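You operate a simulated robot arm through the tools that you are given. There is no shell and no other tool. Be economical: measure what you need, move in short steps, check, and stop when the job is done.

You run a simulated two-armed robot. Do the job below in one go: nothing can be reset, and whatever is moved stays where it is left.

Task
Take the lid off the box marked "labels" on the work table and lay it down there.

Only the result counts: the job must be done as asked and must still hold three seconds after the hand-in. Knocking over, shifting, dropping, spilling or breaking anything else fails it. Lids that push on must go on centred and level and be pressed home; caps that screw on are set level and turned clockwise until they are tight.

Robot
Two 7-joint arms with two-finger parallel grippers on one trunk, on a base that drives. Base frame: it is fixed to the floor where the robot stands at the start and does not move with it; the origin is under the middle of the robot, x ahead of it, y to its left, z up. Units: m, degrees, N and s.
The left shoulder is at the start at [0.07, 0.188, 1.177], the right one opposite. With the tool pointing down near the work surface each hand reaches from about 0.22 to 0.78 m from the robot's upright axis, wherever it stands, measured 20 degrees to its own side. Payload 3.91 kg a hand.
Tool frame (each hand has its own): the origin (TCP) lies between the finger pads and is the grasp point; the fingertips stand 0.03 m ahead of it; z points along the fingers, y is the line along which they close. The gripper opens to 0.11 m. The fingers are 0.02 m wide and 0.01 m thick; the gripper's body (0.048 by 0.112 m) begins 0.055 m behind the TCP.
Orientation is that of the tool frame in the base frame, as a unit quaternion [x, y, z, w]. With the fingers straight down and closing along the base's y, the tool's x points along the base's -x, its y along +y and its z along -z.

Tools
- The arms move only by the tool move_arm. It takes "left_series", "right_series" or both (then of equal length, played together; a hand with none holds still); each is a list of rows, each a list of 7 numbers: the shift along the base's x, y, z in m, then the turn, a rotation vector about the base's x, y, z in degrees, then the gripper command, from -1 (fully open) to 1 (shut), values between in proportion. In form: [[dx, dy, dz, rx, ry, rz, claw], ...]. A call has 1 to 20 rows; each row shifts and turns the commanded pose from where the row before left it. A row lasts 0.2 s, in which the tool goes at most 0.05 m and 8.6 degrees; a call with a longer step from one row to the next is refused whole, and so is a gripper value outside its range. A pose out of reach is approached as far as the arm can. The call stops where the force on the tool passes 40 N (or 10 N more than at its start, if that is more) or the arm is blocked; 0.2 s more then pass. Each finger travels about 0.072 m/s and halts on what it meets, pressing with about 24 N; the grip force reading is that of the motor and also rises with nothing between the fingers. The clock runs only during rows and for 0.2 s after the last one: add rows that do not move to give the fingers time. The reply holds the time, the measured pose of the TCP, the force on the tool along the base axes, the opening and the grip force, in the units named above and with some noise, with the torque about the TCP (base axes, N m) and any sound that the robot's microphone picked up, and new pictures: "show" is both (left out), scene, wrist or none (wrist: the cameras of the hands that moved).
- Cameras (640 x 400 px; columns grow to the right, rows downward): "scene" is now at [0.1331, -0.0147, 1.3938]; the picture's right is [-0.17, -0.98, -0.00], its down [-0.66, 0.12, -0.74] and it looks along [0.73, -0.13, -0.67] (base axes); focal length 262 px, centre (320, 200). "left" rides on the left gripper at [0.072, -0.017, -0.103] in its tool frame; the picture's right is [0.23, 0.97, 0.00], its down [-0.76, 0.18, -0.62] and it looks along [-0.61, 0.14, 0.78] (tool axes); focal length 222 px, centre (320, 200). "right" rides on the right gripper at [0.072, 0.017, -0.103] in its tool frame; the picture's right is [-0.23, 0.97, 0.00], its down [-0.76, -0.18, -0.62] and it looks along [-0.61, -0.14, 0.78] (tool axes); focal length 222 px, centre (320, 200). There is no depth. A picture from a camera that has moved, and an enlarged one, comes with that camera's place and axes in the base frame and with its lens.
- lift_body(by): slides the trunk up (or, below 0, down) by that many m; the arms and the scene camera ride with it, the base frame stays. It gives what a move gives, with no picture.
- base_move(legs): drives the robot by 1 to 6 legs, each [ahead, turn to the left] in m and degrees, along the robot's own axes; the way and the turn of a leg run together, so that a leg with both is an arc; at most 1.5 m and 180 degrees a leg. The arms and the cameras ride along, it lands a little off, and it stops where it bumps. It gives what a move gives, and a new picture of the scene camera.
- aim_head(pan, tilt): turns the head with the scene camera to pan (to the left, within 86 degrees either way) and tilt (down, from -29 to 69), counted from straight ahead of the robot. It gives what a move gives, and a new picture of the scene camera.
- close_up(camera, box): a new picture of the part [left, top, right, bottom] of that camera's present view, enlarged. It takes no simulated time.
- job_done(): hands the job in; it is judged then, once.

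Work in short steps. Places have to be worked out from the pictures, the camera data and where the tool is seen: move nearer, look again, correct. Check each grasp and each placing, and mend what went wrong. You have 120 turns and 260 pictures in all, those below and enlarged ones among them. Open the grippers and draw the arms clear of the work before you hand the job in, unless the task says otherwise; then end with one line.

The tools are called after "Request:" as a command line: name --argument value ..., lists and objects as JSON in quotes. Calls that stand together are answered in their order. move_arm: Moves the arms, as the interface text tells. Its arguments: {"type":"object","properties":{"left_series":{"type":"array"},"right_series":{"type":"array"},"show":{"type":"string","enum":["both","scene","wrist","none"]}},"required":[]} The other tools are called the same way: lift_body (by) slides the trunk up or down; base_move (legs) drives the base; aim_head (pan, tilt) turns the head that bears the scene camera; close_up (camera, box) takes an enlarged picture of a part of a camera's view; job_done () hands the job in.

At the start:

```text
time_s: 0.0
left_tool_pos: [0.5572, 0.0518, 1.1855]
left_orientation: [0.0, 1.0, 0.0, 0.001]
left_force: [-0.8, 1.0, -0.4]
left_ft_torque: [-0.02, 0.03, 0.03]
left_opening: 0.11
left_gripper_force: 0.1
right_tool_pos: [0.5113, -0.3739, 1.1854]
right_orientation: [0.0, 1.0, -0.001, 0.0]
right_force: [0.3, -0.3, 0.9]
right_ft_torque: [-0.02, 0.0, -0.02]
right_opening: 0.1098
right_gripper_force: 0.1
trunk travel left (down, up): [-0.687, 0.253]
robot x, y, heading: [-0.0035, -0.001, 0.2]
head pan, tilt: [-10.0, 42.0]
```

scene: 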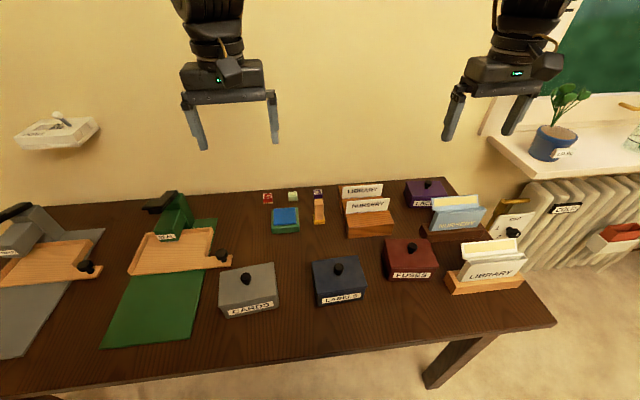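
right: 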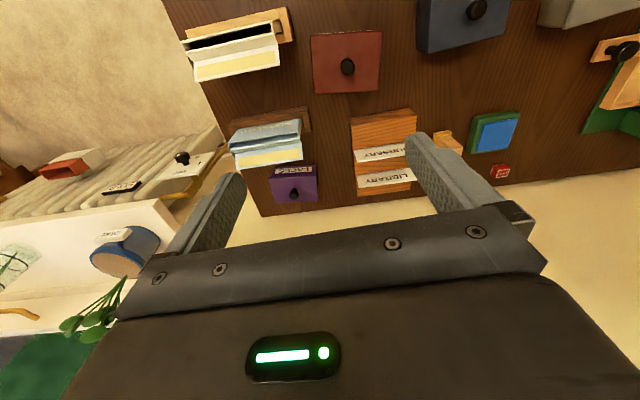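
left: 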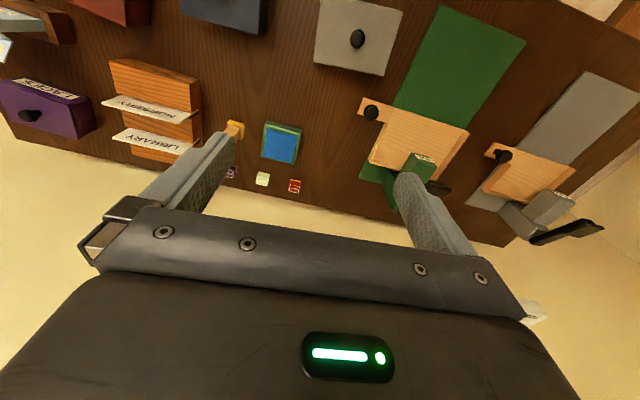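

The boxes carry small labels that I need to read; I enlarge the scene around them.

Request:
close_up --camera "scene" --box '[200, 220, 380, 330]'

Request:
close_up --camera "scene" --box '[360, 170, 540, 290]'

```text
3.56 times, centred on (290, 275) of scene
camera zoom: at [0.1331, -0.0147, 1.3938], right [-0.17, -0.98, 0.0], down [-0.66, 0.12, -0.74], along [0.73, -0.13, -0.67], focal length 933 px, centre (427, -67)
```

zoom: 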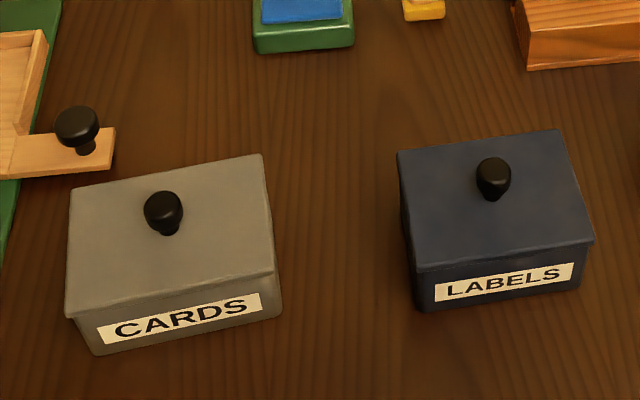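

```text
3.33 times, centred on (450, 230) of scene
camera zoom: at [0.1331, -0.0147, 1.3938], right [-0.17, -0.98, 0.0], down [-0.66, 0.12, -0.74], along [0.73, -0.13, -0.67], focal length 875 px, centre (-113, 100)
```

zoom: 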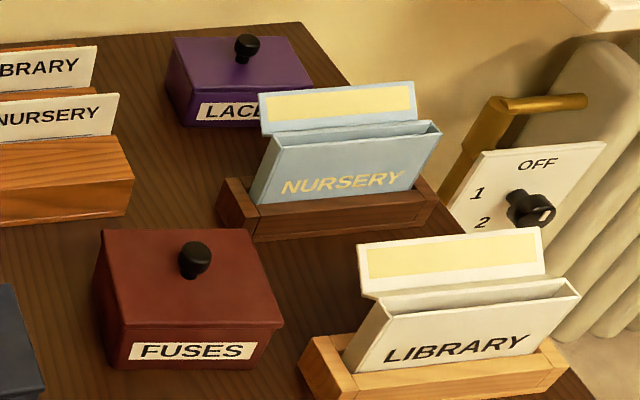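

"LABELS" is the navy box: I put its knob near (0.482, -0.12), lid top at z≈0.82. I move the left hand aside and bring the right hand above the knob.

Request:
move_arm --left_series '[[0, 0.04, 0, 0, 0, 0, -1], [0, 0.04, 0, 0, 0, 0, -1], [0, 0.04, 0, 0, 0, 0, -1], [0, 0.04, 0, 0, 0, 0, -1], [0, 0.04, 0, 0, 0, 0, -1], [0, 0, 0, 0, 0, 0, -1], [0, 0, 0, 0, 0, 0, -1], [0, 0, 0, 0, 0, 0, -1], [0, 0, 0, 0, 0, 0, -1]]' --right_series '[[-0.0045, 0.032, -0.024, 0, 0, 0, -0.5], [-0.0045, 0.032, -0.024, 0, 0, 0, 0], [-0.004, 0.032, -0.024, 0, 0, 0, 0], [-0.004, 0.032, -0.024, 0, 0, 0, 0], [-0.004, 0.032, -0.024, 0, 0, 0, 0], [-0.004, 0.032, -0.024, 0, 0, 0, 0], [-0.004, 0.032, -0.024, 0, 0, 0, 0], [0, 0.03, -0.024, 0, 0, 0, 0], [0, 0, 0, 0, 0, 0, 0]]'

```text
time_s: 2.0
left_tool_pos: [0.5564, 0.2493, 1.1862]
left_orientation: [0.0, 1.0, 0.0, 0.0]
left_force: [0.3, -0.3, -0.3]
left_ft_torque: [0.02, 0.02, 0.01]
left_opening: 0.1103
left_gripper_force: 0.1
right_tool_pos: [0.4717, -0.2225, 1.0095]
right_orientation: [-0.001, 1.0, 0.002, 0.0]
right_force: [-0.1, 0.8, -0.3]
right_ft_torque: [0.01, -0.02, 0.02]
right_opening: 0.0551
right_gripper_force: 0.1
right hand out of reach, approached as far as the arm can: row 5, 6, 7, 8
trunk travel left (down, up): [-0.687, 0.253]
robot x, y, heading: [0.0039, -0.001, 0.2]
head pan, tilt: [-10.0, 42.0]
camera scene: at [0.1333, -0.0149, 1.3938], right [-0.17, -0.98, 0.0], down [-0.66, 0.12, -0.74], along [0.73, -0.13, -0.67], focal length 262 px, centre (320, 200)
camera right: at [0.3995, -0.2065, 1.1134], right [0.23, 0.97, 0.0], down [0.76, -0.18, 0.62], along [0.61, -0.14, -0.78], focal length 222 px, centre (320, 200)
camera left: at [0.4848, 0.2325, 1.2893], right [-0.23, 0.97, 0.0], down [0.76, 0.18, 0.62], along [0.61, 0.14, -0.78], focal length 222 px, centre (320, 200)
```

scene: 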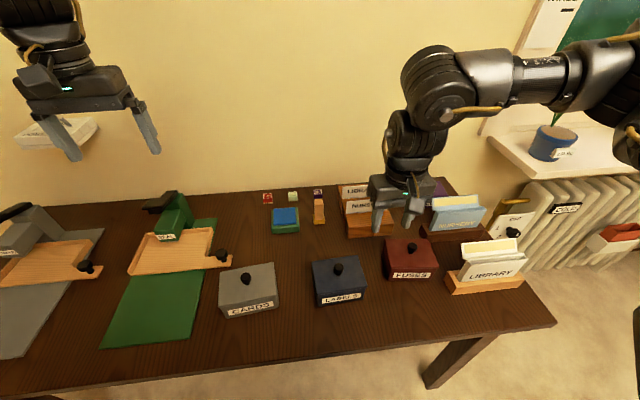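
right: 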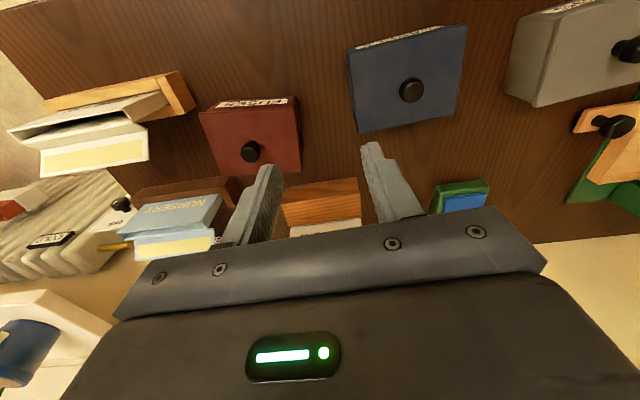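
left: 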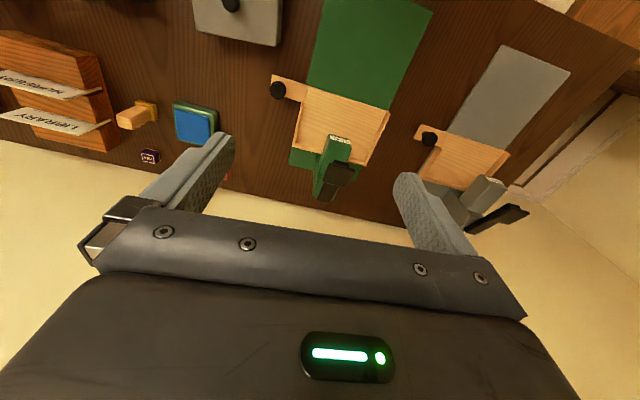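

The right hand stopped at y=-0.22, probably a wrist limit. I let it yaw counter-clockwise (the knob is round) while moving further left.

Request:
move_arm --right_series '[[0, 0, 0, 0, 0, 8, 0], [0, 0, 0, 0, 0, 8, 0], [0, 0.02, 0, 0, 0, 8, 0], [0, 0.02, 0, 0, 0, 8, 0], [0, 0.02, 0, 0, 0, 0, 0], [0, 0.02, 0, 0, 0, 0, 0], [0, 0.02, 0, 0, 0, 0, 0], [0, 0, 0, 0, 0, 0, 0]]'

```text
time_s: 3.8
left_tool_pos: [0.5568, 0.249, 1.1867]
left_orientation: [0.001, 1.0, 0.0, 0.0]
left_force: [0.1, 0.3, 0.1]
left_ft_torque: [-0.02, 0.02, 0.0]
left_opening: 0.1102
left_gripper_force: 0.1
right_tool_pos: [0.439, -0.2099, 1.0227]
right_orientation: [-0.277, 0.961, 0.002, 0.001]
right_force: [-0.1, 0.6, 0.3]
right_ft_torque: [0.01, -0.01, -0.02]
right_opening: 0.0551
right_gripper_force: 0.1
right hand out of reach, approached as far as the arm can: row 3, 4, 5, 6, 7
trunk travel left (down, up): [-0.687, 0.253]
robot x, y, heading: [-0.0001, 0.0003, 0.1]
head pan, tilt: [-10.0, 42.0]
camera scene: at [0.1332, -0.0145, 1.3938], right [-0.17, -0.98, 0.0], down [-0.66, 0.12, -0.74], along [0.73, -0.13, -0.67], focal length 262 px, centre (320, 200)
camera right: at [0.3695, -0.2346, 1.1252], right [-0.32, 0.95, 0.0], down [0.74, 0.25, 0.62], along [0.59, 0.2, -0.78], focal length 222 px, centre (320, 200)
```

scene: 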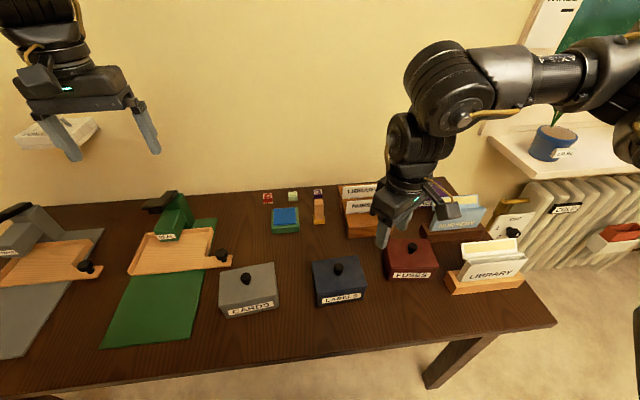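
right: 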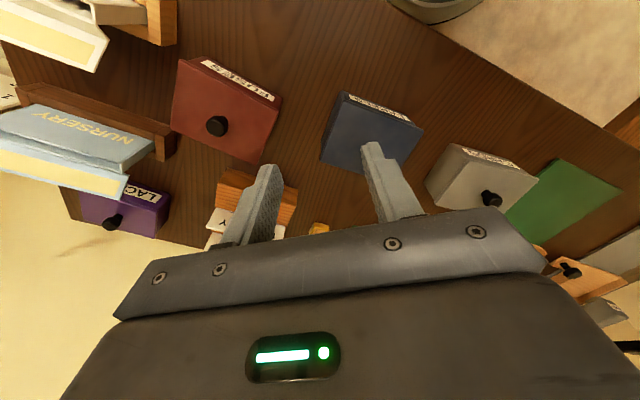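

Not a yaw limit; the arm may be too folded. I undo the yaw, go forward and lower, and then try left.

Request:
move_arm --right_series '[[0.02, 0, 0, 0, 0, -8, 0], [0.02, 0, 0, 0, 0, -8, 0], [0.01, 0, -0.03, 0, 0, -8, 0], [0, 0, -0.03, 0, 0, -8, 0], [0, 0.015, -0.02, 0, 0, 0, 0], [0, 0.015, 0, 0, 0, 0, 0], [0, 0.015, 0, 0, 0, 0, 0], [0, 0.015, 0, 0, 0, 0, 0], [0, 0, 0, 0, 0, 0, 0]]'

```text
time_s: 5.8
left_tool_pos: [0.5569, 0.2488, 1.1868]
left_orientation: [0.001, 1.0, 0.0, 0.001]
left_force: [0.8, -0.6, 0.3]
left_ft_torque: [0.02, -0.01, 0.01]
left_opening: 0.11
left_gripper_force: 0.1
right_tool_pos: [0.4704, -0.2355, 0.9653]
right_orientation: [0.0, 1.0, 0.001, 0.0]
right_force: [1.0, 0.8, -0.1]
right_ft_torque: [0.0, -0.01, -0.05]
right_opening: 0.0549
right_gripper_force: 0.0
right hand out of reach, approached as far as the arm can: row 1, 2, 3, 4, 5, 6, 7, 8
trunk travel left (down, up): [-0.687, 0.253]
robot x, y, heading: [0.0013, -0.0012, -0.2]
head pan, tilt: [-10.0, 42.0]
camera scene: at [0.1331, -0.0145, 1.3938], right [-0.17, -0.98, 0.0], down [-0.66, 0.12, -0.74], along [0.73, -0.13, -0.67], focal length 262 px, centre (320, 200)
camera right: at [0.3979, -0.2167, 1.0695], right [0.23, 0.97, 0.0], down [0.76, -0.18, 0.62], along [0.61, -0.14, -0.78], focal length 222 px, centre (320, 200)
```

scene: 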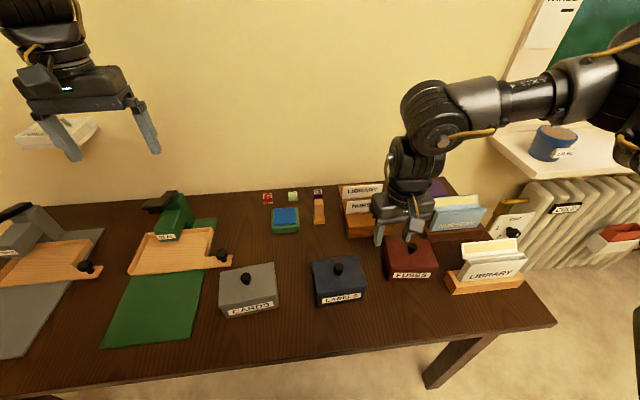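
right: 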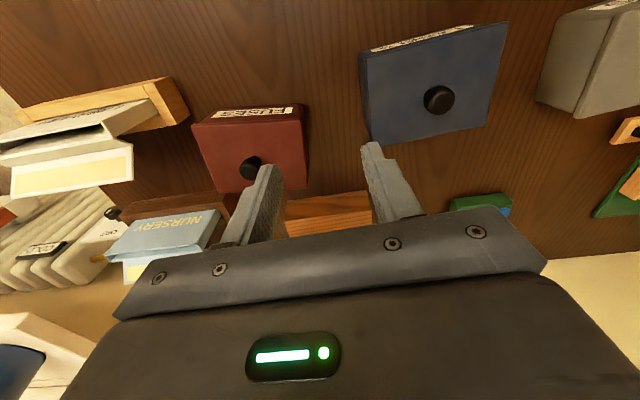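

The right arm only works well ≥20° to its side. I raise the right hand and turn the base left 22° so the box falls in its range.

Request:
move_arm --right_series '[[0, -0.02, 0.04, 0, 0, 0, 0], [0, -0.02, 0.04, 0, 0, 0, 0], [0, 0, 0.02, 0, 0, 0, 0]]' --show "none"

Request:
base_move --legs '[[0, 22]]'

Request:
aim_head --pan -32 --tilt 45

```text
time_s: 6.6
left_tool_pos: [0.5567, 0.2502, 1.185]
left_orientation: [0.0, 1.0, 0.001, -0.001]
left_force: [0.2, 0.3, -0.5]
left_ft_torque: [0.02, -0.03, -0.02]
left_opening: 0.11
left_gripper_force: 0.1
right_tool_pos: [0.4703, -0.276, 1.062]
right_orientation: [0.0, 1.0, 0.0, -0.001]
right_force: [-0.4, -1.2, -0.3]
right_ft_torque: [0.01, 0.03, -0.02]
right_opening: 0.0549
right_gripper_force: 0.0
trunk travel left (down, up): [-0.687, 0.253]
robot x, y, heading: [-0.0005, -0.0064, -0.1]
head pan, tilt: [-10.0, 42.0]
```

```text
time_s: 8.2
left_tool_pos: [0.4217, 0.4415, 1.187]
left_orientation: [-0.191, 0.982, 0.0, 0.0]
left_force: [0.0, 0.6, -0.3]
left_ft_torque: [-0.01, 0.01, 0.01]
left_opening: 0.1101
left_gripper_force: 0.0
right_tool_pos: [0.5396, -0.0788, 1.062]
right_orientation: [-0.192, 0.981, -0.001, 0.0]
right_force: [-0.2, 0.4, 0.8]
right_ft_torque: [-0.02, 0.0, -0.03]
right_opening: 0.0552
right_gripper_force: 0.1
trunk travel left (down, up): [-0.687, 0.253]
robot x, y, heading: [-0.0013, 0.0019, 22.2]
head pan, tilt: [-10.0, 42.0]
camera scene: at [0.1289, 0.0362, 1.3938], right [0.21, -0.98, 0.0], down [-0.66, -0.14, -0.74], along [0.73, 0.16, -0.67], focal length 262 px, centre (320, 200)
```

scene: 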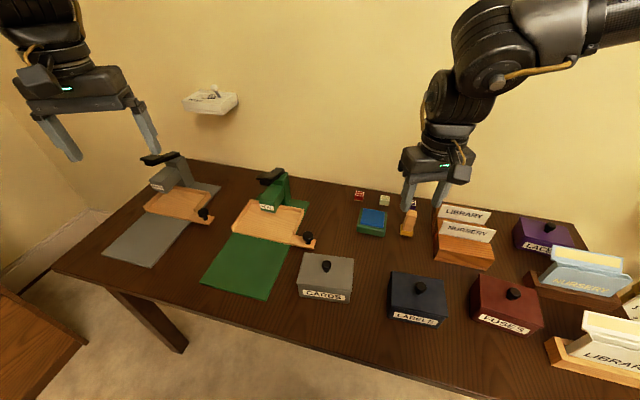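

```text
time_s: 9.0
left_tool_pos: [0.4213, 0.4401, 1.1869]
left_orientation: [-0.191, 0.982, 0.0, 0.0]
left_force: [-0.5, 0.0, 0.3]
left_ft_torque: [-0.03, -0.01, 0.0]
left_opening: 0.1098
left_gripper_force: 0.0
right_tool_pos: [0.5398, -0.0778, 1.0626]
right_orientation: [-0.192, 0.981, 0.0, 0.0]
right_force: [-0.3, 0.2, -0.9]
right_ft_torque: [0.01, 0.02, -0.01]
right_opening: 0.0549
right_gripper_force: 0.1
trunk travel left (down, up): [-0.687, 0.253]
robot x, y, heading: [0.0004, -0.0001, 22.2]
head pan, tilt: [-32.0, 45.0]
camera scene: at [0.1272, 0.0051, 1.3896], right [-0.17, -0.99, 0.0], down [-0.7, 0.12, -0.71], along [0.7, -0.12, -0.71], focal length 262 px, centre (320, 200)
```

scene: 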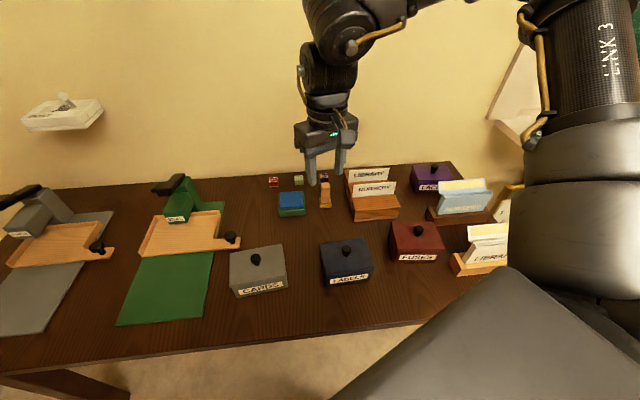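

Now the right hand is within range. Knob again comes out near (0.485, -0.124); I move above it at z≈0.93.

Request:
move_arm --right_series '[[-0.014, -0.0115, -0.02, 0, 0, 0, 0], [-0.014, -0.0115, -0.03, 0, 0, 0, 0], [-0.014, -0.0115, -0.03, 0, 0, 0, 0], [-0.013, -0.0115, -0.03, 0, 0, 0, 0], [0, 0, -0.022, 0, 0, 0, 0], [0, 0, 0, 0, 0, 0, 0]]'

Request:
close_up --camera "scene" --box '[260, 160, 420, 300]'

```text
time_s: 10.4
left_tool_pos: [0.4214, 0.4402, 1.1862]
left_orientation: [-0.192, 0.981, 0.0, 0.001]
left_force: [0.4, 0.3, -0.8]
left_ft_torque: [0.0, 0.04, 0.0]
left_opening: 0.11
left_gripper_force: 0.0
right_tool_pos: [0.4892, -0.1283, 0.9297]
right_orientation: [-0.193, 0.981, 0.001, 0.0]
right_force: [0.9, -0.2, -0.3]
right_ft_torque: [0.02, 0.02, 0.01]
right_opening: 0.055
right_gripper_force: 0.2
right hand out of reach, approached as far as the arm can: row 4
trunk travel left (down, up): [-0.687, 0.253]
robot x, y, heading: [-0.0005, 0.0049, 22.4]
head pan, tilt: [-32.0, 45.0]
camera scene: at [0.1278, 0.0042, 1.3895], right [-0.17, -0.99, 0.0], down [-0.7, 0.12, -0.71], along [0.7, -0.12, -0.71], focal length 262 px, centre (320, 200)
camera right: at [0.416, -0.139, 1.0334], right [-0.16, 0.99, 0.0], down [0.77, 0.12, 0.62], along [0.61, 0.1, -0.78], focal length 222 px, centre (320, 200)
```

scene: 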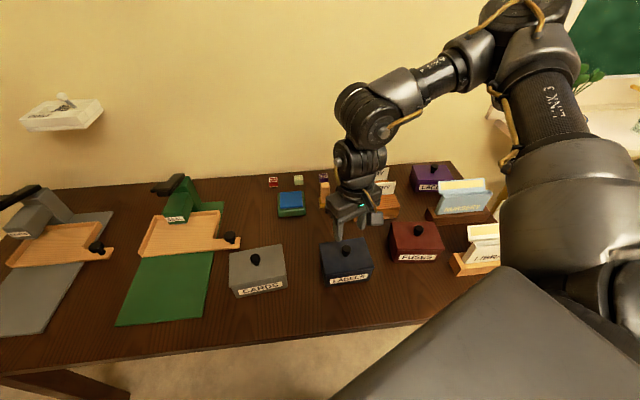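
right: 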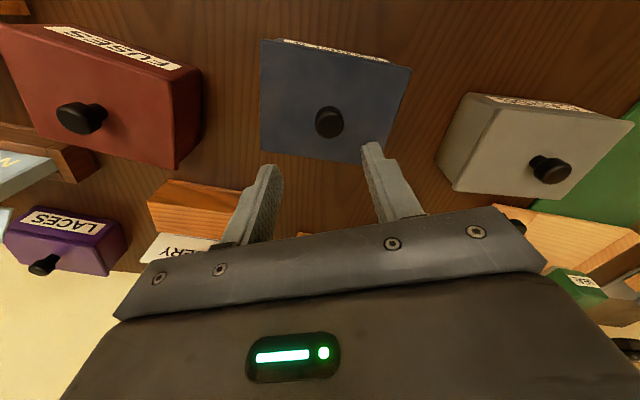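

```text
2.86 times, centred on (340, 230) of scene
camera zoom: at [0.1278, 0.0042, 1.3895], right [-0.17, -0.99, 0.0], down [-0.7, 0.12, -0.71], along [0.7, -0.12, -0.71], focal length 750 px, centre (263, 114)
```

zoom: 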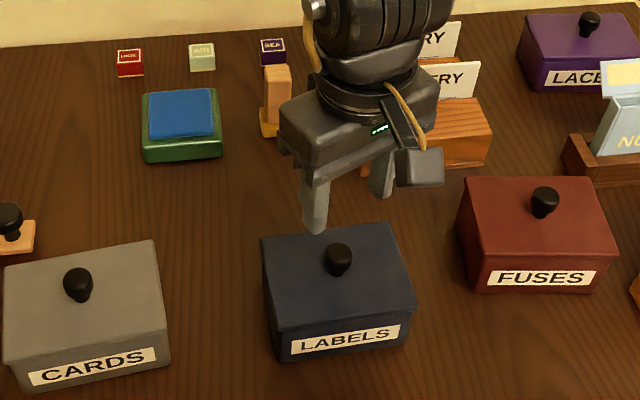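

The wrist view puts the knob at about (0.481, -0.120). I shift there and lower to z≈0.90 to check alignment.

Request:
move_arm --right_series '[[-0.004, 0.004, -0.01, 0, 0, 0, 0], [-0.004, 0.004, -0.01, 0, 0, 0, 0], [0, 0, -0.01, 0, 0, 0, 0], [0, 0, 0, 0, 0, 0, 0]]'

Request:
close_up --camera "scene" --box '[290, 190, 410, 290]'

```text
time_s: 11.4
left_tool_pos: [0.4223, 0.4406, 1.1869]
left_orientation: [-0.192, 0.981, 0.0, 0.0]
left_force: [0.0, -0.3, -0.2]
left_ft_torque: [0.0, 0.0, 0.02]
left_opening: 0.11
left_gripper_force: 0.0
right_tool_pos: [0.4889, -0.1282, 0.9196]
right_orientation: [-0.192, 0.981, -0.001, 0.0]
right_force: [0.0, -0.1, -0.5]
right_ft_torque: [0.0, 0.01, -0.05]
right_opening: 0.0551
right_gripper_force: 0.0
right hand out of reach, approached as far as the arm can: row 1, 2
trunk travel left (down, up): [-0.687, 0.253]
robot x, y, heading: [0.0006, -0.0022, 22.0]
head pan, tilt: [-32.0, 45.0]
camera scene: at [0.1268, 0.0054, 1.3896], right [-0.17, -0.99, 0.0], down [-0.7, 0.12, -0.71], along [0.7, -0.12, -0.71], focal length 262 px, centre (320, 200)
camera right: at [0.4161, -0.1377, 1.0238], right [-0.16, 0.99, 0.0], down [0.77, 0.12, 0.62], along [0.62, 0.1, -0.78], focal length 222 px, centre (320, 200)
```

scene: 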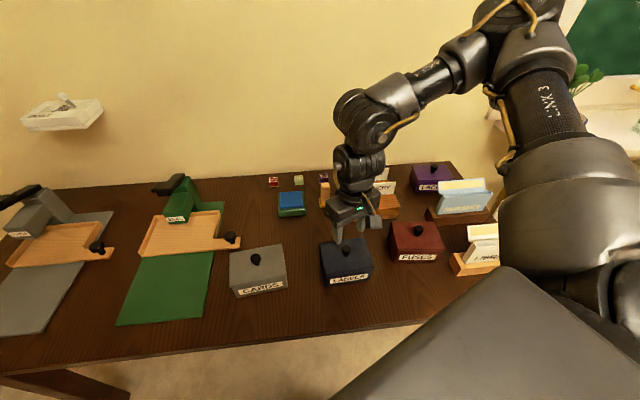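
right: 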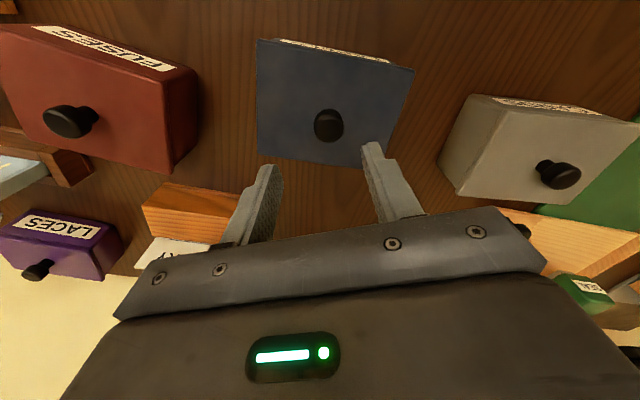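

```text
4.00 times, centred on (350, 240) of scene
camera zoom: at [0.1268, 0.0054, 1.3896], right [-0.17, -0.99, 0.0], down [-0.7, 0.12, -0.71], along [0.7, -0.12, -0.71], focal length 1050 px, centre (200, 40)
```

zoom: 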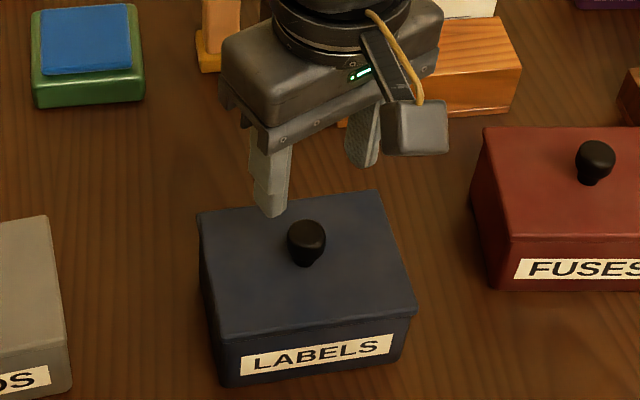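

Too close to the shoulder: the arm is fully folded. I lift a bit and back the base off 0.13 m.

Request:
move_arm --right_series '[[0, 0, 0.04, 0, 0, 0, 0], [0, 0, 0.04, 0, 0, 0, 0]]' --show "none"

Request:
base_move --legs '[[-0.13, 0]]'

```text
time_s: 12.0
left_tool_pos: [0.4189, 0.4417, 1.1871]
left_orientation: [-0.193, 0.981, 0.0, 0.001]
left_force: [0.2, 0.1, 0.1]
left_ft_torque: [-0.04, 0.01, -0.03]
left_opening: 0.1101
left_gripper_force: 0.0
right_tool_pos: [0.4883, -0.1272, 1.0002]
right_orientation: [-0.194, 0.981, 0.001, -0.002]
right_force: [-0.2, 0.0, 1.2]
right_ft_torque: [-0.01, -0.01, 0.0]
right_opening: 0.055
right_gripper_force: 0.1
trunk travel left (down, up): [-0.687, 0.253]
robot x, y, heading: [-0.0013, 0.0012, 21.8]
head pan, tilt: [-32.0, 45.0]
```

```text
time_s: 13.3
left_tool_pos: [0.2999, 0.3921, 1.1862]
left_orientation: [-0.193, 0.981, 0.0, 0.0]
left_force: [-0.7, 0.1, 0.9]
left_ft_torque: [0.04, 0.02, 0.0]
left_opening: 0.1098
left_gripper_force: 0.0
right_tool_pos: [0.369, -0.1766, 0.9994]
right_orientation: [-0.195, 0.981, 0.001, -0.002]
right_force: [0.4, -0.2, -0.6]
right_ft_torque: [0.05, 0.0, 0.0]
right_opening: 0.055
right_gripper_force: 0.0
trunk travel left (down, up): [-0.687, 0.253]
robot x, y, heading: [-0.1246, -0.0501, 22.3]
head pan, tilt: [-32.0, 45.0]
camera scene: at [0.0065, -0.0445, 1.3895], right [-0.17, -0.99, 0.0], down [-0.7, 0.12, -0.71], along [0.7, -0.12, -0.71], focal length 262 px, centre (320, 200)
```

scene: 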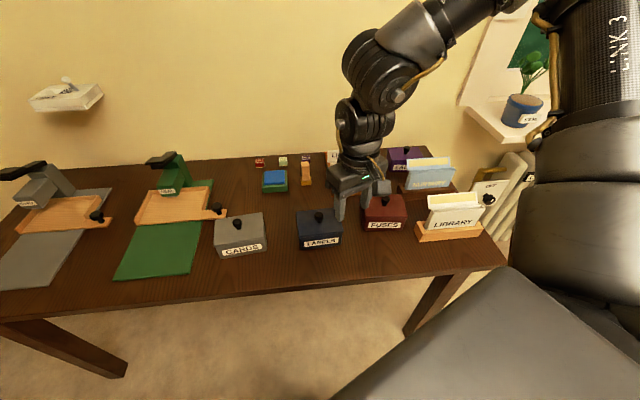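

Moving back over the knob at (0.482, -0.121), z≈0.92.

Request:
move_arm --right_series '[[0.023, 0.011, 0, 0, 0, 0, 0], [0.023, 0.011, -0.01, 0, 0, 0, 0], [0.023, 0.011, -0.02, 0, 0, 0, 0], [0.022, 0.011, -0.025, 0, 0, 0, 0], [0.022, 0.0115, -0.024, 0, 0, 0, 0], [0, 0, 0, 0, 0, 0, 0]]' --show "wrist"

Request:
close_up --camera "scene" --box '[260, 150, 380, 250]'

```text
time_s: 14.7
left_tool_pos: [0.2986, 0.3921, 1.1858]
left_orientation: [-0.192, 0.981, 0.001, -0.001]
left_force: [0.6, -0.2, -0.1]
left_ft_torque: [-0.02, -0.03, -0.03]
left_opening: 0.1102
left_gripper_force: 0.1
right_tool_pos: [0.4843, -0.1222, 0.9229]
right_orientation: [-0.195, 0.981, 0.001, 0.0]
right_force: [-0.1, 0.3, 0.0]
right_ft_torque: [-0.01, -0.03, 0.01]
right_opening: 0.0553
right_gripper_force: 0.0
trunk travel left (down, up): [-0.687, 0.253]
robot x, y, heading: [-0.1177, -0.0488, 22.1]
head pan, tilt: [-32.0, 45.0]
camera right: at [0.4111, -0.1338, 1.0268], right [-0.16, 0.99, 0.0], down [0.77, 0.13, 0.62], along [0.61, 0.1, -0.78], focal length 222 px, centre (320, 200)
```

right: 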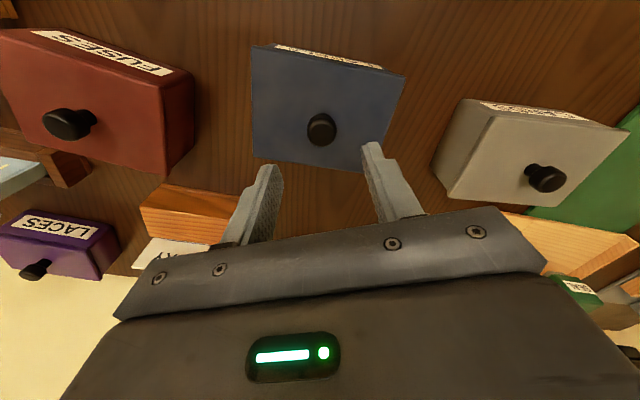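

```text
4.00 times, centred on (320, 200) of scene
camera zoom: at [0.005, -0.0443, 1.3897], right [-0.17, -0.99, 0.0], down [-0.7, 0.12, -0.71], along [0.7, -0.12, -0.71], focal length 1050 px, centre (320, 200)
```

zoom: 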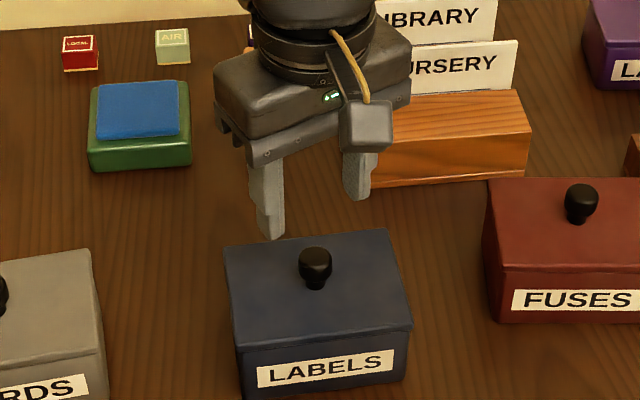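

Aligned within a few mm. I descend to z≈0.87 and look again.

Request:
move_arm --right_series '[[-0.001, 0, -0.015, 0, 0, 0, 0], [0, 0, -0.015, 0, 0, 0, 0], [0, 0, -0.015, 0, 0, 0, 0], [0, 0, -0.008, 0, 0, 0, 0], [0, 0, 0, 0, 0, 0, 0]]' --show "wrist"

Request:
close_up --camera "scene" --box '[280, 170, 360, 250]'

```text
time_s: 15.9
left_tool_pos: [0.2998, 0.3915, 1.186]
left_orientation: [-0.193, 0.981, 0.0, 0.0]
left_force: [-0.5, -0.1, 0.0]
left_ft_torque: [0.01, 0.0, -0.01]
left_opening: 0.1099
left_gripper_force: 0.1
right_tool_pos: [0.4741, -0.1411, 0.8826]
right_orientation: [-0.195, 0.981, 0.002, 0.0]
right_force: [-0.6, 0.0, 0.4]
right_ft_torque: [0.04, 0.04, 0.02]
right_opening: 0.055
right_gripper_force: 0.9
right hand out of reach, approached as far as the arm can: row 1, 2, 3, 4
trunk travel left (down, up): [-0.687, 0.253]
robot x, y, heading: [-0.1232, -0.0483, 22.4]
head pan, tilt: [-32.0, 45.0]
camera right: at [0.4021, -0.1533, 0.9872], right [-0.16, 0.99, 0.0], down [0.77, 0.12, 0.62], along [0.61, 0.11, -0.78], focal length 222 px, centre (320, 200)
```

right: 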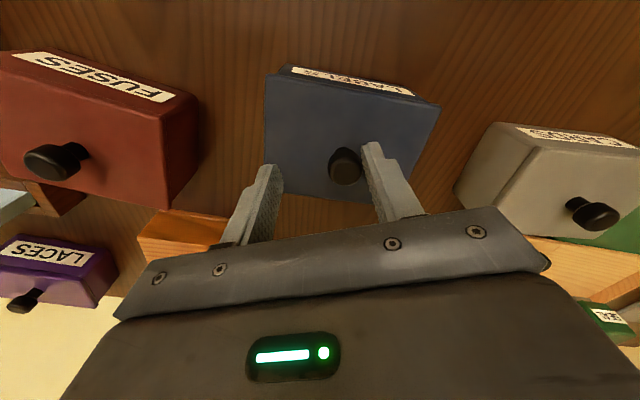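

```text
5.00 times, centred on (320, 210) of scene
camera zoom: at [0.0061, -0.0441, 1.3896], right [-0.17, -0.99, 0.0], down [-0.7, 0.12, -0.71], along [0.7, -0.12, -0.71], focal length 1312 px, centre (320, 150)
```

zoom: 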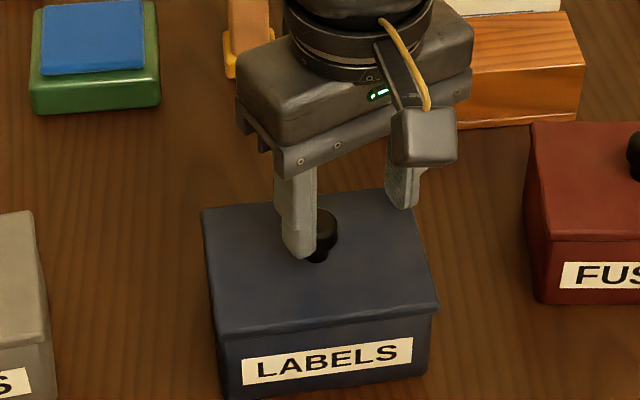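

The limit is evidently toward the robot's left at low heights. I lift and turn the base 12° more left so the box lies further to the right-hand side.

Request:
move_arm --right_series '[[0, 0, 0.03, 0, 0, 0, 0], [0, 0, 0.04, 0, 0, 0, 0], [0, 0, 0.04, 0, 0, 0, 0]]' --show "none"

Request:
base_move --legs '[[0, 12]]'

Request:
aim_head --pan -44 --tilt 45

```text
time_s: 16.7
left_tool_pos: [0.2989, 0.391, 1.1862]
left_orientation: [-0.193, 0.981, 0.001, -0.001]
left_force: [-0.5, 0.6, -0.4]
left_ft_torque: [0.02, -0.03, -0.01]
left_opening: 0.1102
left_gripper_force: 0.0
right_tool_pos: [0.4756, -0.1436, 0.9943]
right_orientation: [-0.195, 0.981, 0.001, -0.001]
right_force: [-0.6, 0.2, 0.2]
right_ft_torque: [0.02, 0.01, -0.01]
right_opening: 0.0548
right_gripper_force: 0.1
trunk travel left (down, up): [-0.687, 0.253]
robot x, y, heading: [-0.1215, -0.052, 22.6]
head pan, tilt: [-32.0, 45.0]
```

```text
time_s: 17.9
left_tool_pos: [0.2015, 0.4675, 1.1874]
left_orientation: [-0.292, 0.956, 0.0, 0.0]
left_force: [-0.4, 0.6, 0.4]
left_ft_torque: [0.0, 0.0, 0.0]
left_opening: 0.11
left_gripper_force: 0.0
right_tool_pos: [0.4823, -0.0204, 0.9946]
right_orientation: [-0.294, 0.956, 0.001, -0.001]
right_force: [-0.2, 0.4, -0.1]
right_ft_torque: [-0.01, 0.01, 0.0]
right_opening: 0.0551
right_gripper_force: 0.1
trunk travel left (down, up): [-0.687, 0.253]
robot x, y, heading: [-0.124, -0.0494, 34.2]
head pan, tilt: [-32.0, 45.0]
camera scene: at [0.0023, -0.0181, 1.3896], right [0.03, -1.0, 0.0], down [-0.71, -0.02, -0.71], along [0.71, 0.02, -0.71], focal length 262 px, centre (320, 200)
```

scene: 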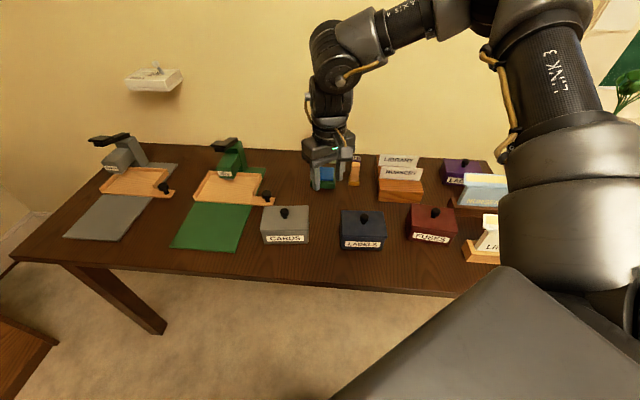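

```text
time_s: 18.6
left_tool_pos: [0.2015, 0.4683, 1.1857]
left_orientation: [-0.292, 0.956, -0.001, 0.0]
left_force: [0.4, -0.4, 0.2]
left_ft_torque: [0.0, -0.02, 0.03]
left_opening: 0.1099
left_gripper_force: 0.1
right_tool_pos: [0.4829, -0.0216, 0.9942]
right_orientation: [-0.293, 0.956, 0.0, -0.001]
right_force: [0.5, -0.6, -0.4]
right_ft_torque: [-0.04, 0.0, 0.0]
right_opening: 0.055
right_gripper_force: 0.1
trunk travel left (down, up): [-0.687, 0.253]
robot x, y, heading: [-0.118, -0.0499, 33.9]
head pan, tilt: [-44.0, 45.0]
camera scene: at [0.0009, -0.035, 1.3896], right [-0.17, -0.98, 0.0], down [-0.7, 0.12, -0.71], along [0.7, -0.12, -0.71], focal length 262 px, centre (320, 200)
```

scene: 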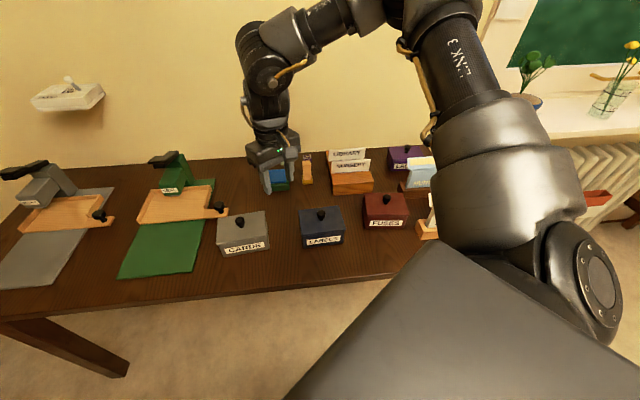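

Now move to above the knob: (0.482, -0.122), z≈0.90.

Request:
move_arm --right_series '[[0, -0.03, 0, 0, 0, 0, 0], [0, -0.035, -0.01, 0, 0, 0, 0], [0, -0.036, -0.025, 0, 0, 0, 0], [0, 0, -0.03, 0, 0, 0, 0], [0, 0, -0.029, 0, 0, 0, 0], [0, 0, 0, 0, 0, 0, 0]]' --show "wrist"

Request:
close_up --camera "scene" --box '[280, 170, 360, 250]'

```text
time_s: 20.0
left_tool_pos: [0.2014, 0.4681, 1.186]
left_orientation: [-0.292, 0.957, 0.0, -0.001]
left_force: [-0.9, -0.2, 0.0]
left_ft_torque: [-0.03, -0.01, -0.01]
left_opening: 0.11
left_gripper_force: 0.1
right_tool_pos: [0.4847, -0.123, 0.8988]
right_orientation: [-0.294, 0.956, 0.001, -0.001]
right_force: [-0.2, -1.0, 0.0]
right_ft_torque: [0.0, 0.01, 0.02]
right_opening: 0.0552
right_gripper_force: 0.1
trunk travel left (down, up): [-0.687, 0.253]
robot x, y, heading: [-0.1199, -0.0477, 33.8]
head pan, tilt: [-44.0, 45.0]
camera right: at [0.4154, -0.1488, 1.0026], right [-0.36, 0.93, 0.0], down [0.73, 0.28, 0.62], along [0.58, 0.23, -0.78], focal length 222 px, centre (320, 200)
```

right: 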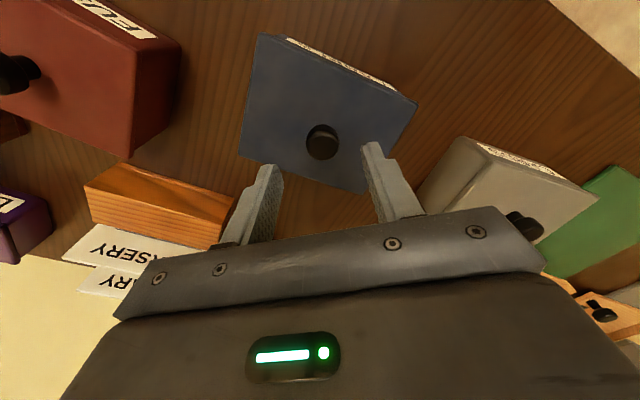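

```text
5.00 times, centred on (320, 210) of scene
camera zoom: at [0.0008, -0.0361, 1.3897], right [-0.17, -0.98, 0.0], down [-0.7, 0.12, -0.71], along [0.7, -0.12, -0.71], focal length 1312 px, centre (320, 150)
```

zoom: 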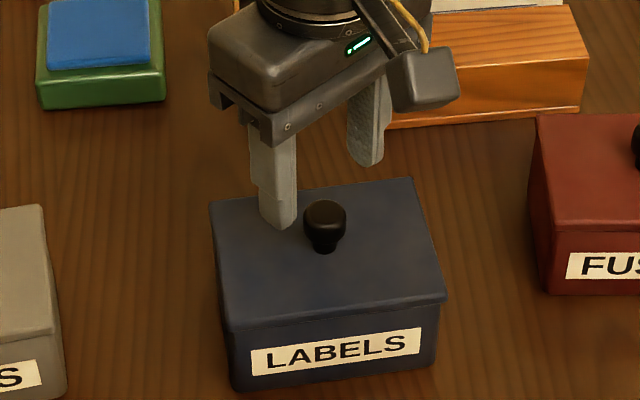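

Aligned (knob ≈ (0.482, -0.122)). I descend to z≈0.857, with tips just above the lid.

Request:
move_arm --right_series '[[-0.002, 0.001, -0.012, 0, 0, 0, 0], [0, 0, -0.012, 0, 0, 0, 0], [0, 0, -0.01, 0, 0, 0, 0], [0, 0, -0.008, 0, 0, 0, 0], [0, 0, 0, 0, 0, 0, 0]]' --show "wrist"

Request:
close_up --camera "scene" --box '[290, 180, 350, 240]'

```text
time_s: 21.2
left_tool_pos: [0.1992, 0.4684, 1.1866]
left_orientation: [-0.292, 0.957, -0.001, 0.001]
left_force: [-0.3, -0.2, -0.2]
left_ft_torque: [0.01, -0.04, 0.0]
left_opening: 0.1101
left_gripper_force: 0.1
right_tool_pos: [0.4812, -0.1194, 0.8576]
right_orientation: [-0.294, 0.956, 0.0, 0.001]
right_force: [4.7, -3.2, 18.5]
right_ft_torque: [-0.18, -0.13, 0.07]
right_opening: 0.0548
right_gripper_force: 0.0
trunk travel left (down, up): [-0.687, 0.253]
robot x, y, heading: [-0.1212, -0.0482, 34.1]
head pan, tilt: [-44.0, 45.0]
camera right: at [0.4119, -0.1461, 0.9626], right [-0.36, 0.93, 0.0], down [0.73, 0.28, 0.63], along [0.58, 0.23, -0.78], focal length 222 px, centre (320, 200)
```

right: 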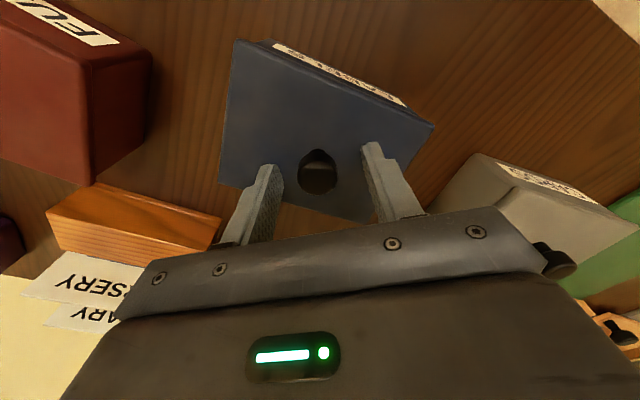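

```text
6.67 times, centred on (320, 210) of scene
camera zoom: at [-0.0005, -0.0356, 1.3901], right [-0.17, -0.98, 0.0], down [-0.7, 0.12, -0.71], along [0.7, -0.12, -0.71], focal length 1750 px, centre (320, 133)
```

zoom: 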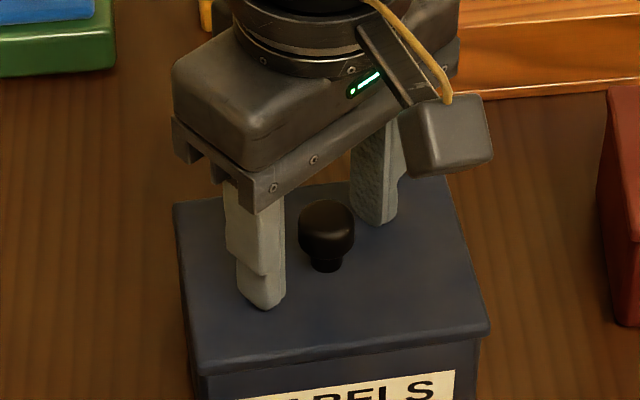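

Tips touch the lid (18 N), knob between the fingers. I raise 4 mm and close.

Request:
move_arm --right_series '[[-0.001, 0, 0.005, 0, 0, 0, 0], [0, 0, 0, 0, 0, 0, 0.3], [0, 0, 0, 0, 0, 0, 0.6], [0, 0, 0, 0, 0, 0, 1], [0, 0, 0, 0, 0, 0, 1], [0, 0, 0, 0, 0, 0, 1]]' --show "wrist"

Request:
close_up --camera "scene" --box '[290, 180, 350, 240]'

```text
time_s: 22.6
left_tool_pos: [0.1998, 0.4687, 1.1862]
left_orientation: [-0.293, 0.956, 0.0, 0.0]
left_force: [-0.2, -0.1, 0.2]
left_ft_torque: [0.05, 0.01, -0.02]
left_opening: 0.1098
left_gripper_force: 0.2
right_tool_pos: [0.4809, -0.1199, 0.8616]
right_orientation: [-0.294, 0.956, 0.001, -0.001]
right_force: [-1.3, -0.1, 0.4]
right_ft_torque: [-0.08, -0.05, -0.04]
right_opening: 0.0225
right_gripper_force: 24.3
trunk travel left (down, up): [-0.687, 0.253]
robot x, y, heading: [-0.1217, -0.0484, 33.8]
head pan, tilt: [-44.0, 45.0]
heard: snap
camera right: at [0.4116, -0.1457, 0.966], right [-0.36, 0.93, 0.0], down [0.73, 0.28, 0.62], along [0.58, 0.23, -0.78], focal length 222 px, centre (320, 200)
```

right: 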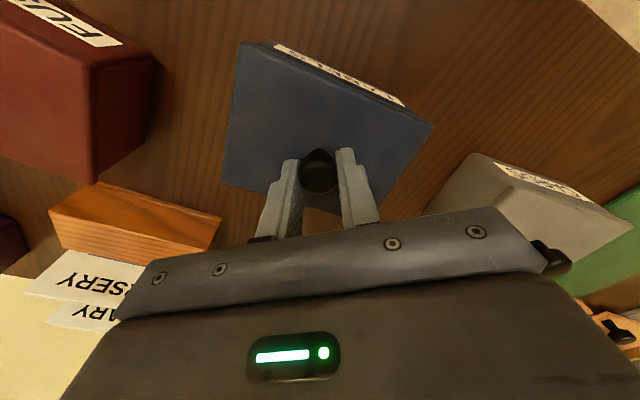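

```text
6.67 times, centred on (320, 210) of scene
camera zoom: at [0.0011, -0.0355, 1.3896], right [-0.17, -0.98, 0.0], down [-0.7, 0.12, -0.71], along [0.7, -0.12, -0.71], focal length 1750 px, centre (320, 133)
```

zoom: 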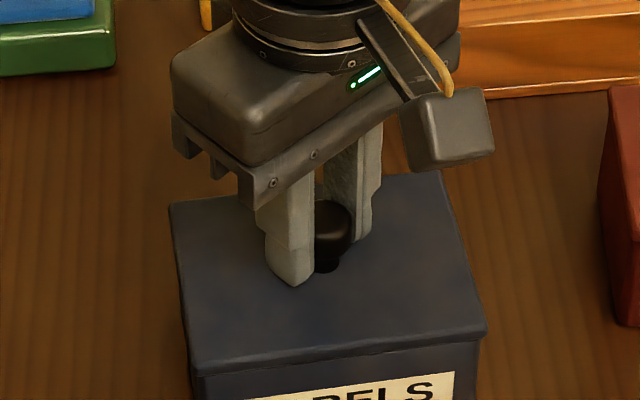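

Knob gripped (22 mm, 24 N). I lift gently and watch the force.

Request:
move_arm --right_series '[[0, 0, 0.003, 0, 0, 0, 1], [0, 0, 0.004, 0, 0, 0, 1], [0, 0, 0.006, 0, 0, 0, 1], [0, 0, 0.01, 0, 0, 0, 1], [0, 0, 0.01, 0, 0, 0, 1], [0, 0, 0, 0, 0, 0, 1]]' --show "wrist"

Request:
close_up --camera "scene" --box '[280, 170, 360, 250]'

```text
time_s: 24.0
left_tool_pos: [0.2013, 0.4676, 1.1858]
left_orientation: [-0.292, 0.957, 0.0, 0.0]
left_force: [0.2, 0.3, -0.5]
left_ft_torque: [0.0, -0.03, 0.02]
left_opening: 0.11
left_gripper_force: 0.1
right_tool_pos: [0.4804, -0.12, 0.8945]
right_orientation: [-0.294, 0.956, 0.001, -0.001]
right_force: [-0.5, -0.8, -1.3]
right_ft_torque: [0.02, 0.0, 0.03]
right_opening: 0.0224
right_gripper_force: 24.7
trunk travel left (down, up): [-0.687, 0.253]
robot x, y, heading: [-0.1243, -0.0512, 34.0]
head pan, tilt: [-44.0, 45.0]
camera right: at [0.4125, -0.1466, 0.9987], right [-0.36, 0.93, 0.0], down [0.73, 0.28, 0.62], along [0.58, 0.23, -0.78], focal length 222 px, centre (320, 200)
```

right: 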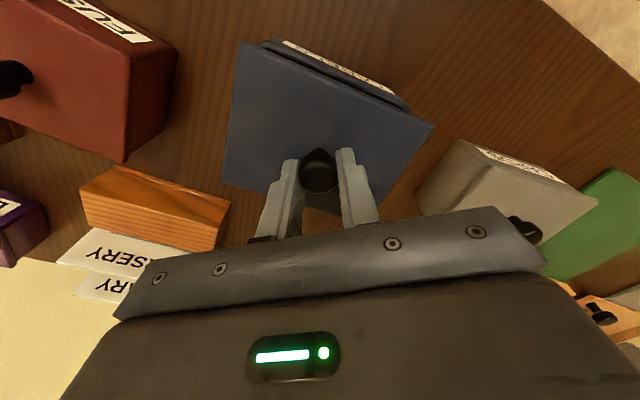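

```text
5.00 times, centred on (320, 210) of scene
camera zoom: at [0.0016, -0.0355, 1.3895], right [-0.17, -0.98, 0.0], down [-0.7, 0.12, -0.71], along [0.7, -0.12, -0.71], focal length 1312 px, centre (320, 150)
```

zoom: 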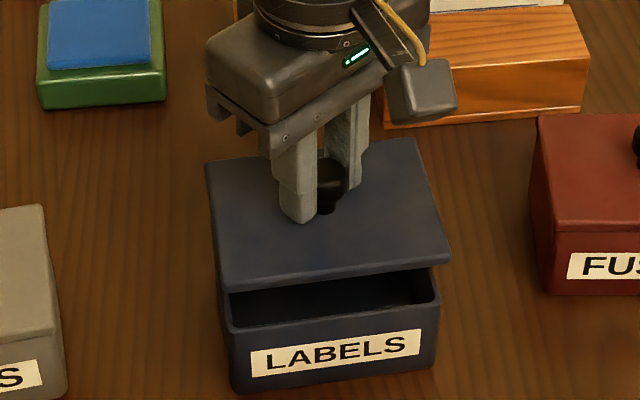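

The lid is off and the box stayed put. I raise it and carry it to the free spot behind, at about (0.612, -0.06).

Request:
move_arm --right_series '[[0, 0, 0.02, 0, 0, 0, 1], [0, 0, 0.025, 0, 0, 0, 1], [0, 0, 0.02, 0, 0, 0, 1], [0.02, 0.01, 0, 0, 0, 0, 1], [0.028, 0.012, 0, 0, 0, 0, 1], [0.028, 0.013, 0, 0, 0, 0, 1], [0.028, 0.013, 0, 0, 0, 0, 1], [0.028, 0.012, 0, 0, 0, 0, 1], [0, 0, -0.02, 0, 0, 0, 1], [0, 0, -0.02, 0, 0, 0, 1], [0, 0, 0, 0, 0, 0, 1]]' --show "both"

Request:
close_up --camera "scene" --box '[230, 130, 390, 250]'

```text
time_s: 26.4
left_tool_pos: [0.2014, 0.4683, 1.187]
left_orientation: [-0.292, 0.956, 0.0, 0.0]
left_force: [0.4, 1.0, -0.3]
left_ft_torque: [0.01, 0.01, -0.02]
left_opening: 0.11
left_gripper_force: 0.0
right_tool_pos: [0.6132, -0.0602, 0.9215]
right_orientation: [-0.294, 0.956, 0.001, -0.002]
right_force: [0.4, -0.2, -0.7]
right_ft_torque: [-0.05, 0.02, 0.0]
right_opening: 0.0226
right_gripper_force: 23.8
trunk travel left (down, up): [-0.687, 0.253]
robot x, y, heading: [-0.1212, -0.047, 34.2]
head pan, tilt: [-44.0, 45.0]
camera scene: at [0.0013, -0.0355, 1.3896], right [-0.17, -0.98, 0.0], down [-0.7, 0.12, -0.71], along [0.7, -0.12, -0.71], focal length 262 px, centre (320, 200)
camera right: at [0.5444, -0.0866, 1.0252], right [-0.36, 0.93, 0.0], down [0.73, 0.28, 0.62], along [0.58, 0.23, -0.78], focal length 222 px, centre (320, 200)
```

scene: 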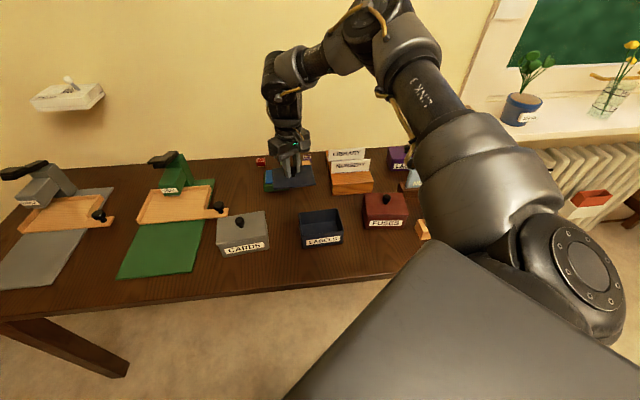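
right: 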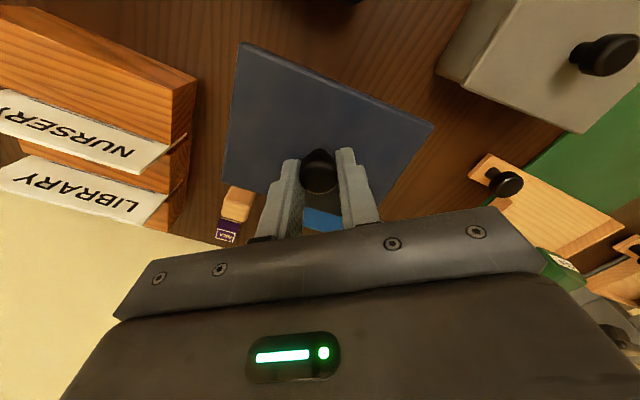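

```text
3.33 times, centred on (310, 190) of scene
camera zoom: at [0.0013, -0.0355, 1.3896], right [-0.17, -0.98, 0.0], down [-0.7, 0.12, -0.71], along [0.7, -0.12, -0.71], focal length 875 px, centre (353, 233)
```

zoom: 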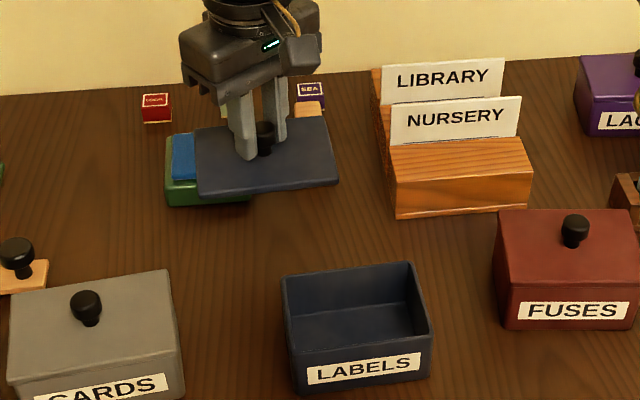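

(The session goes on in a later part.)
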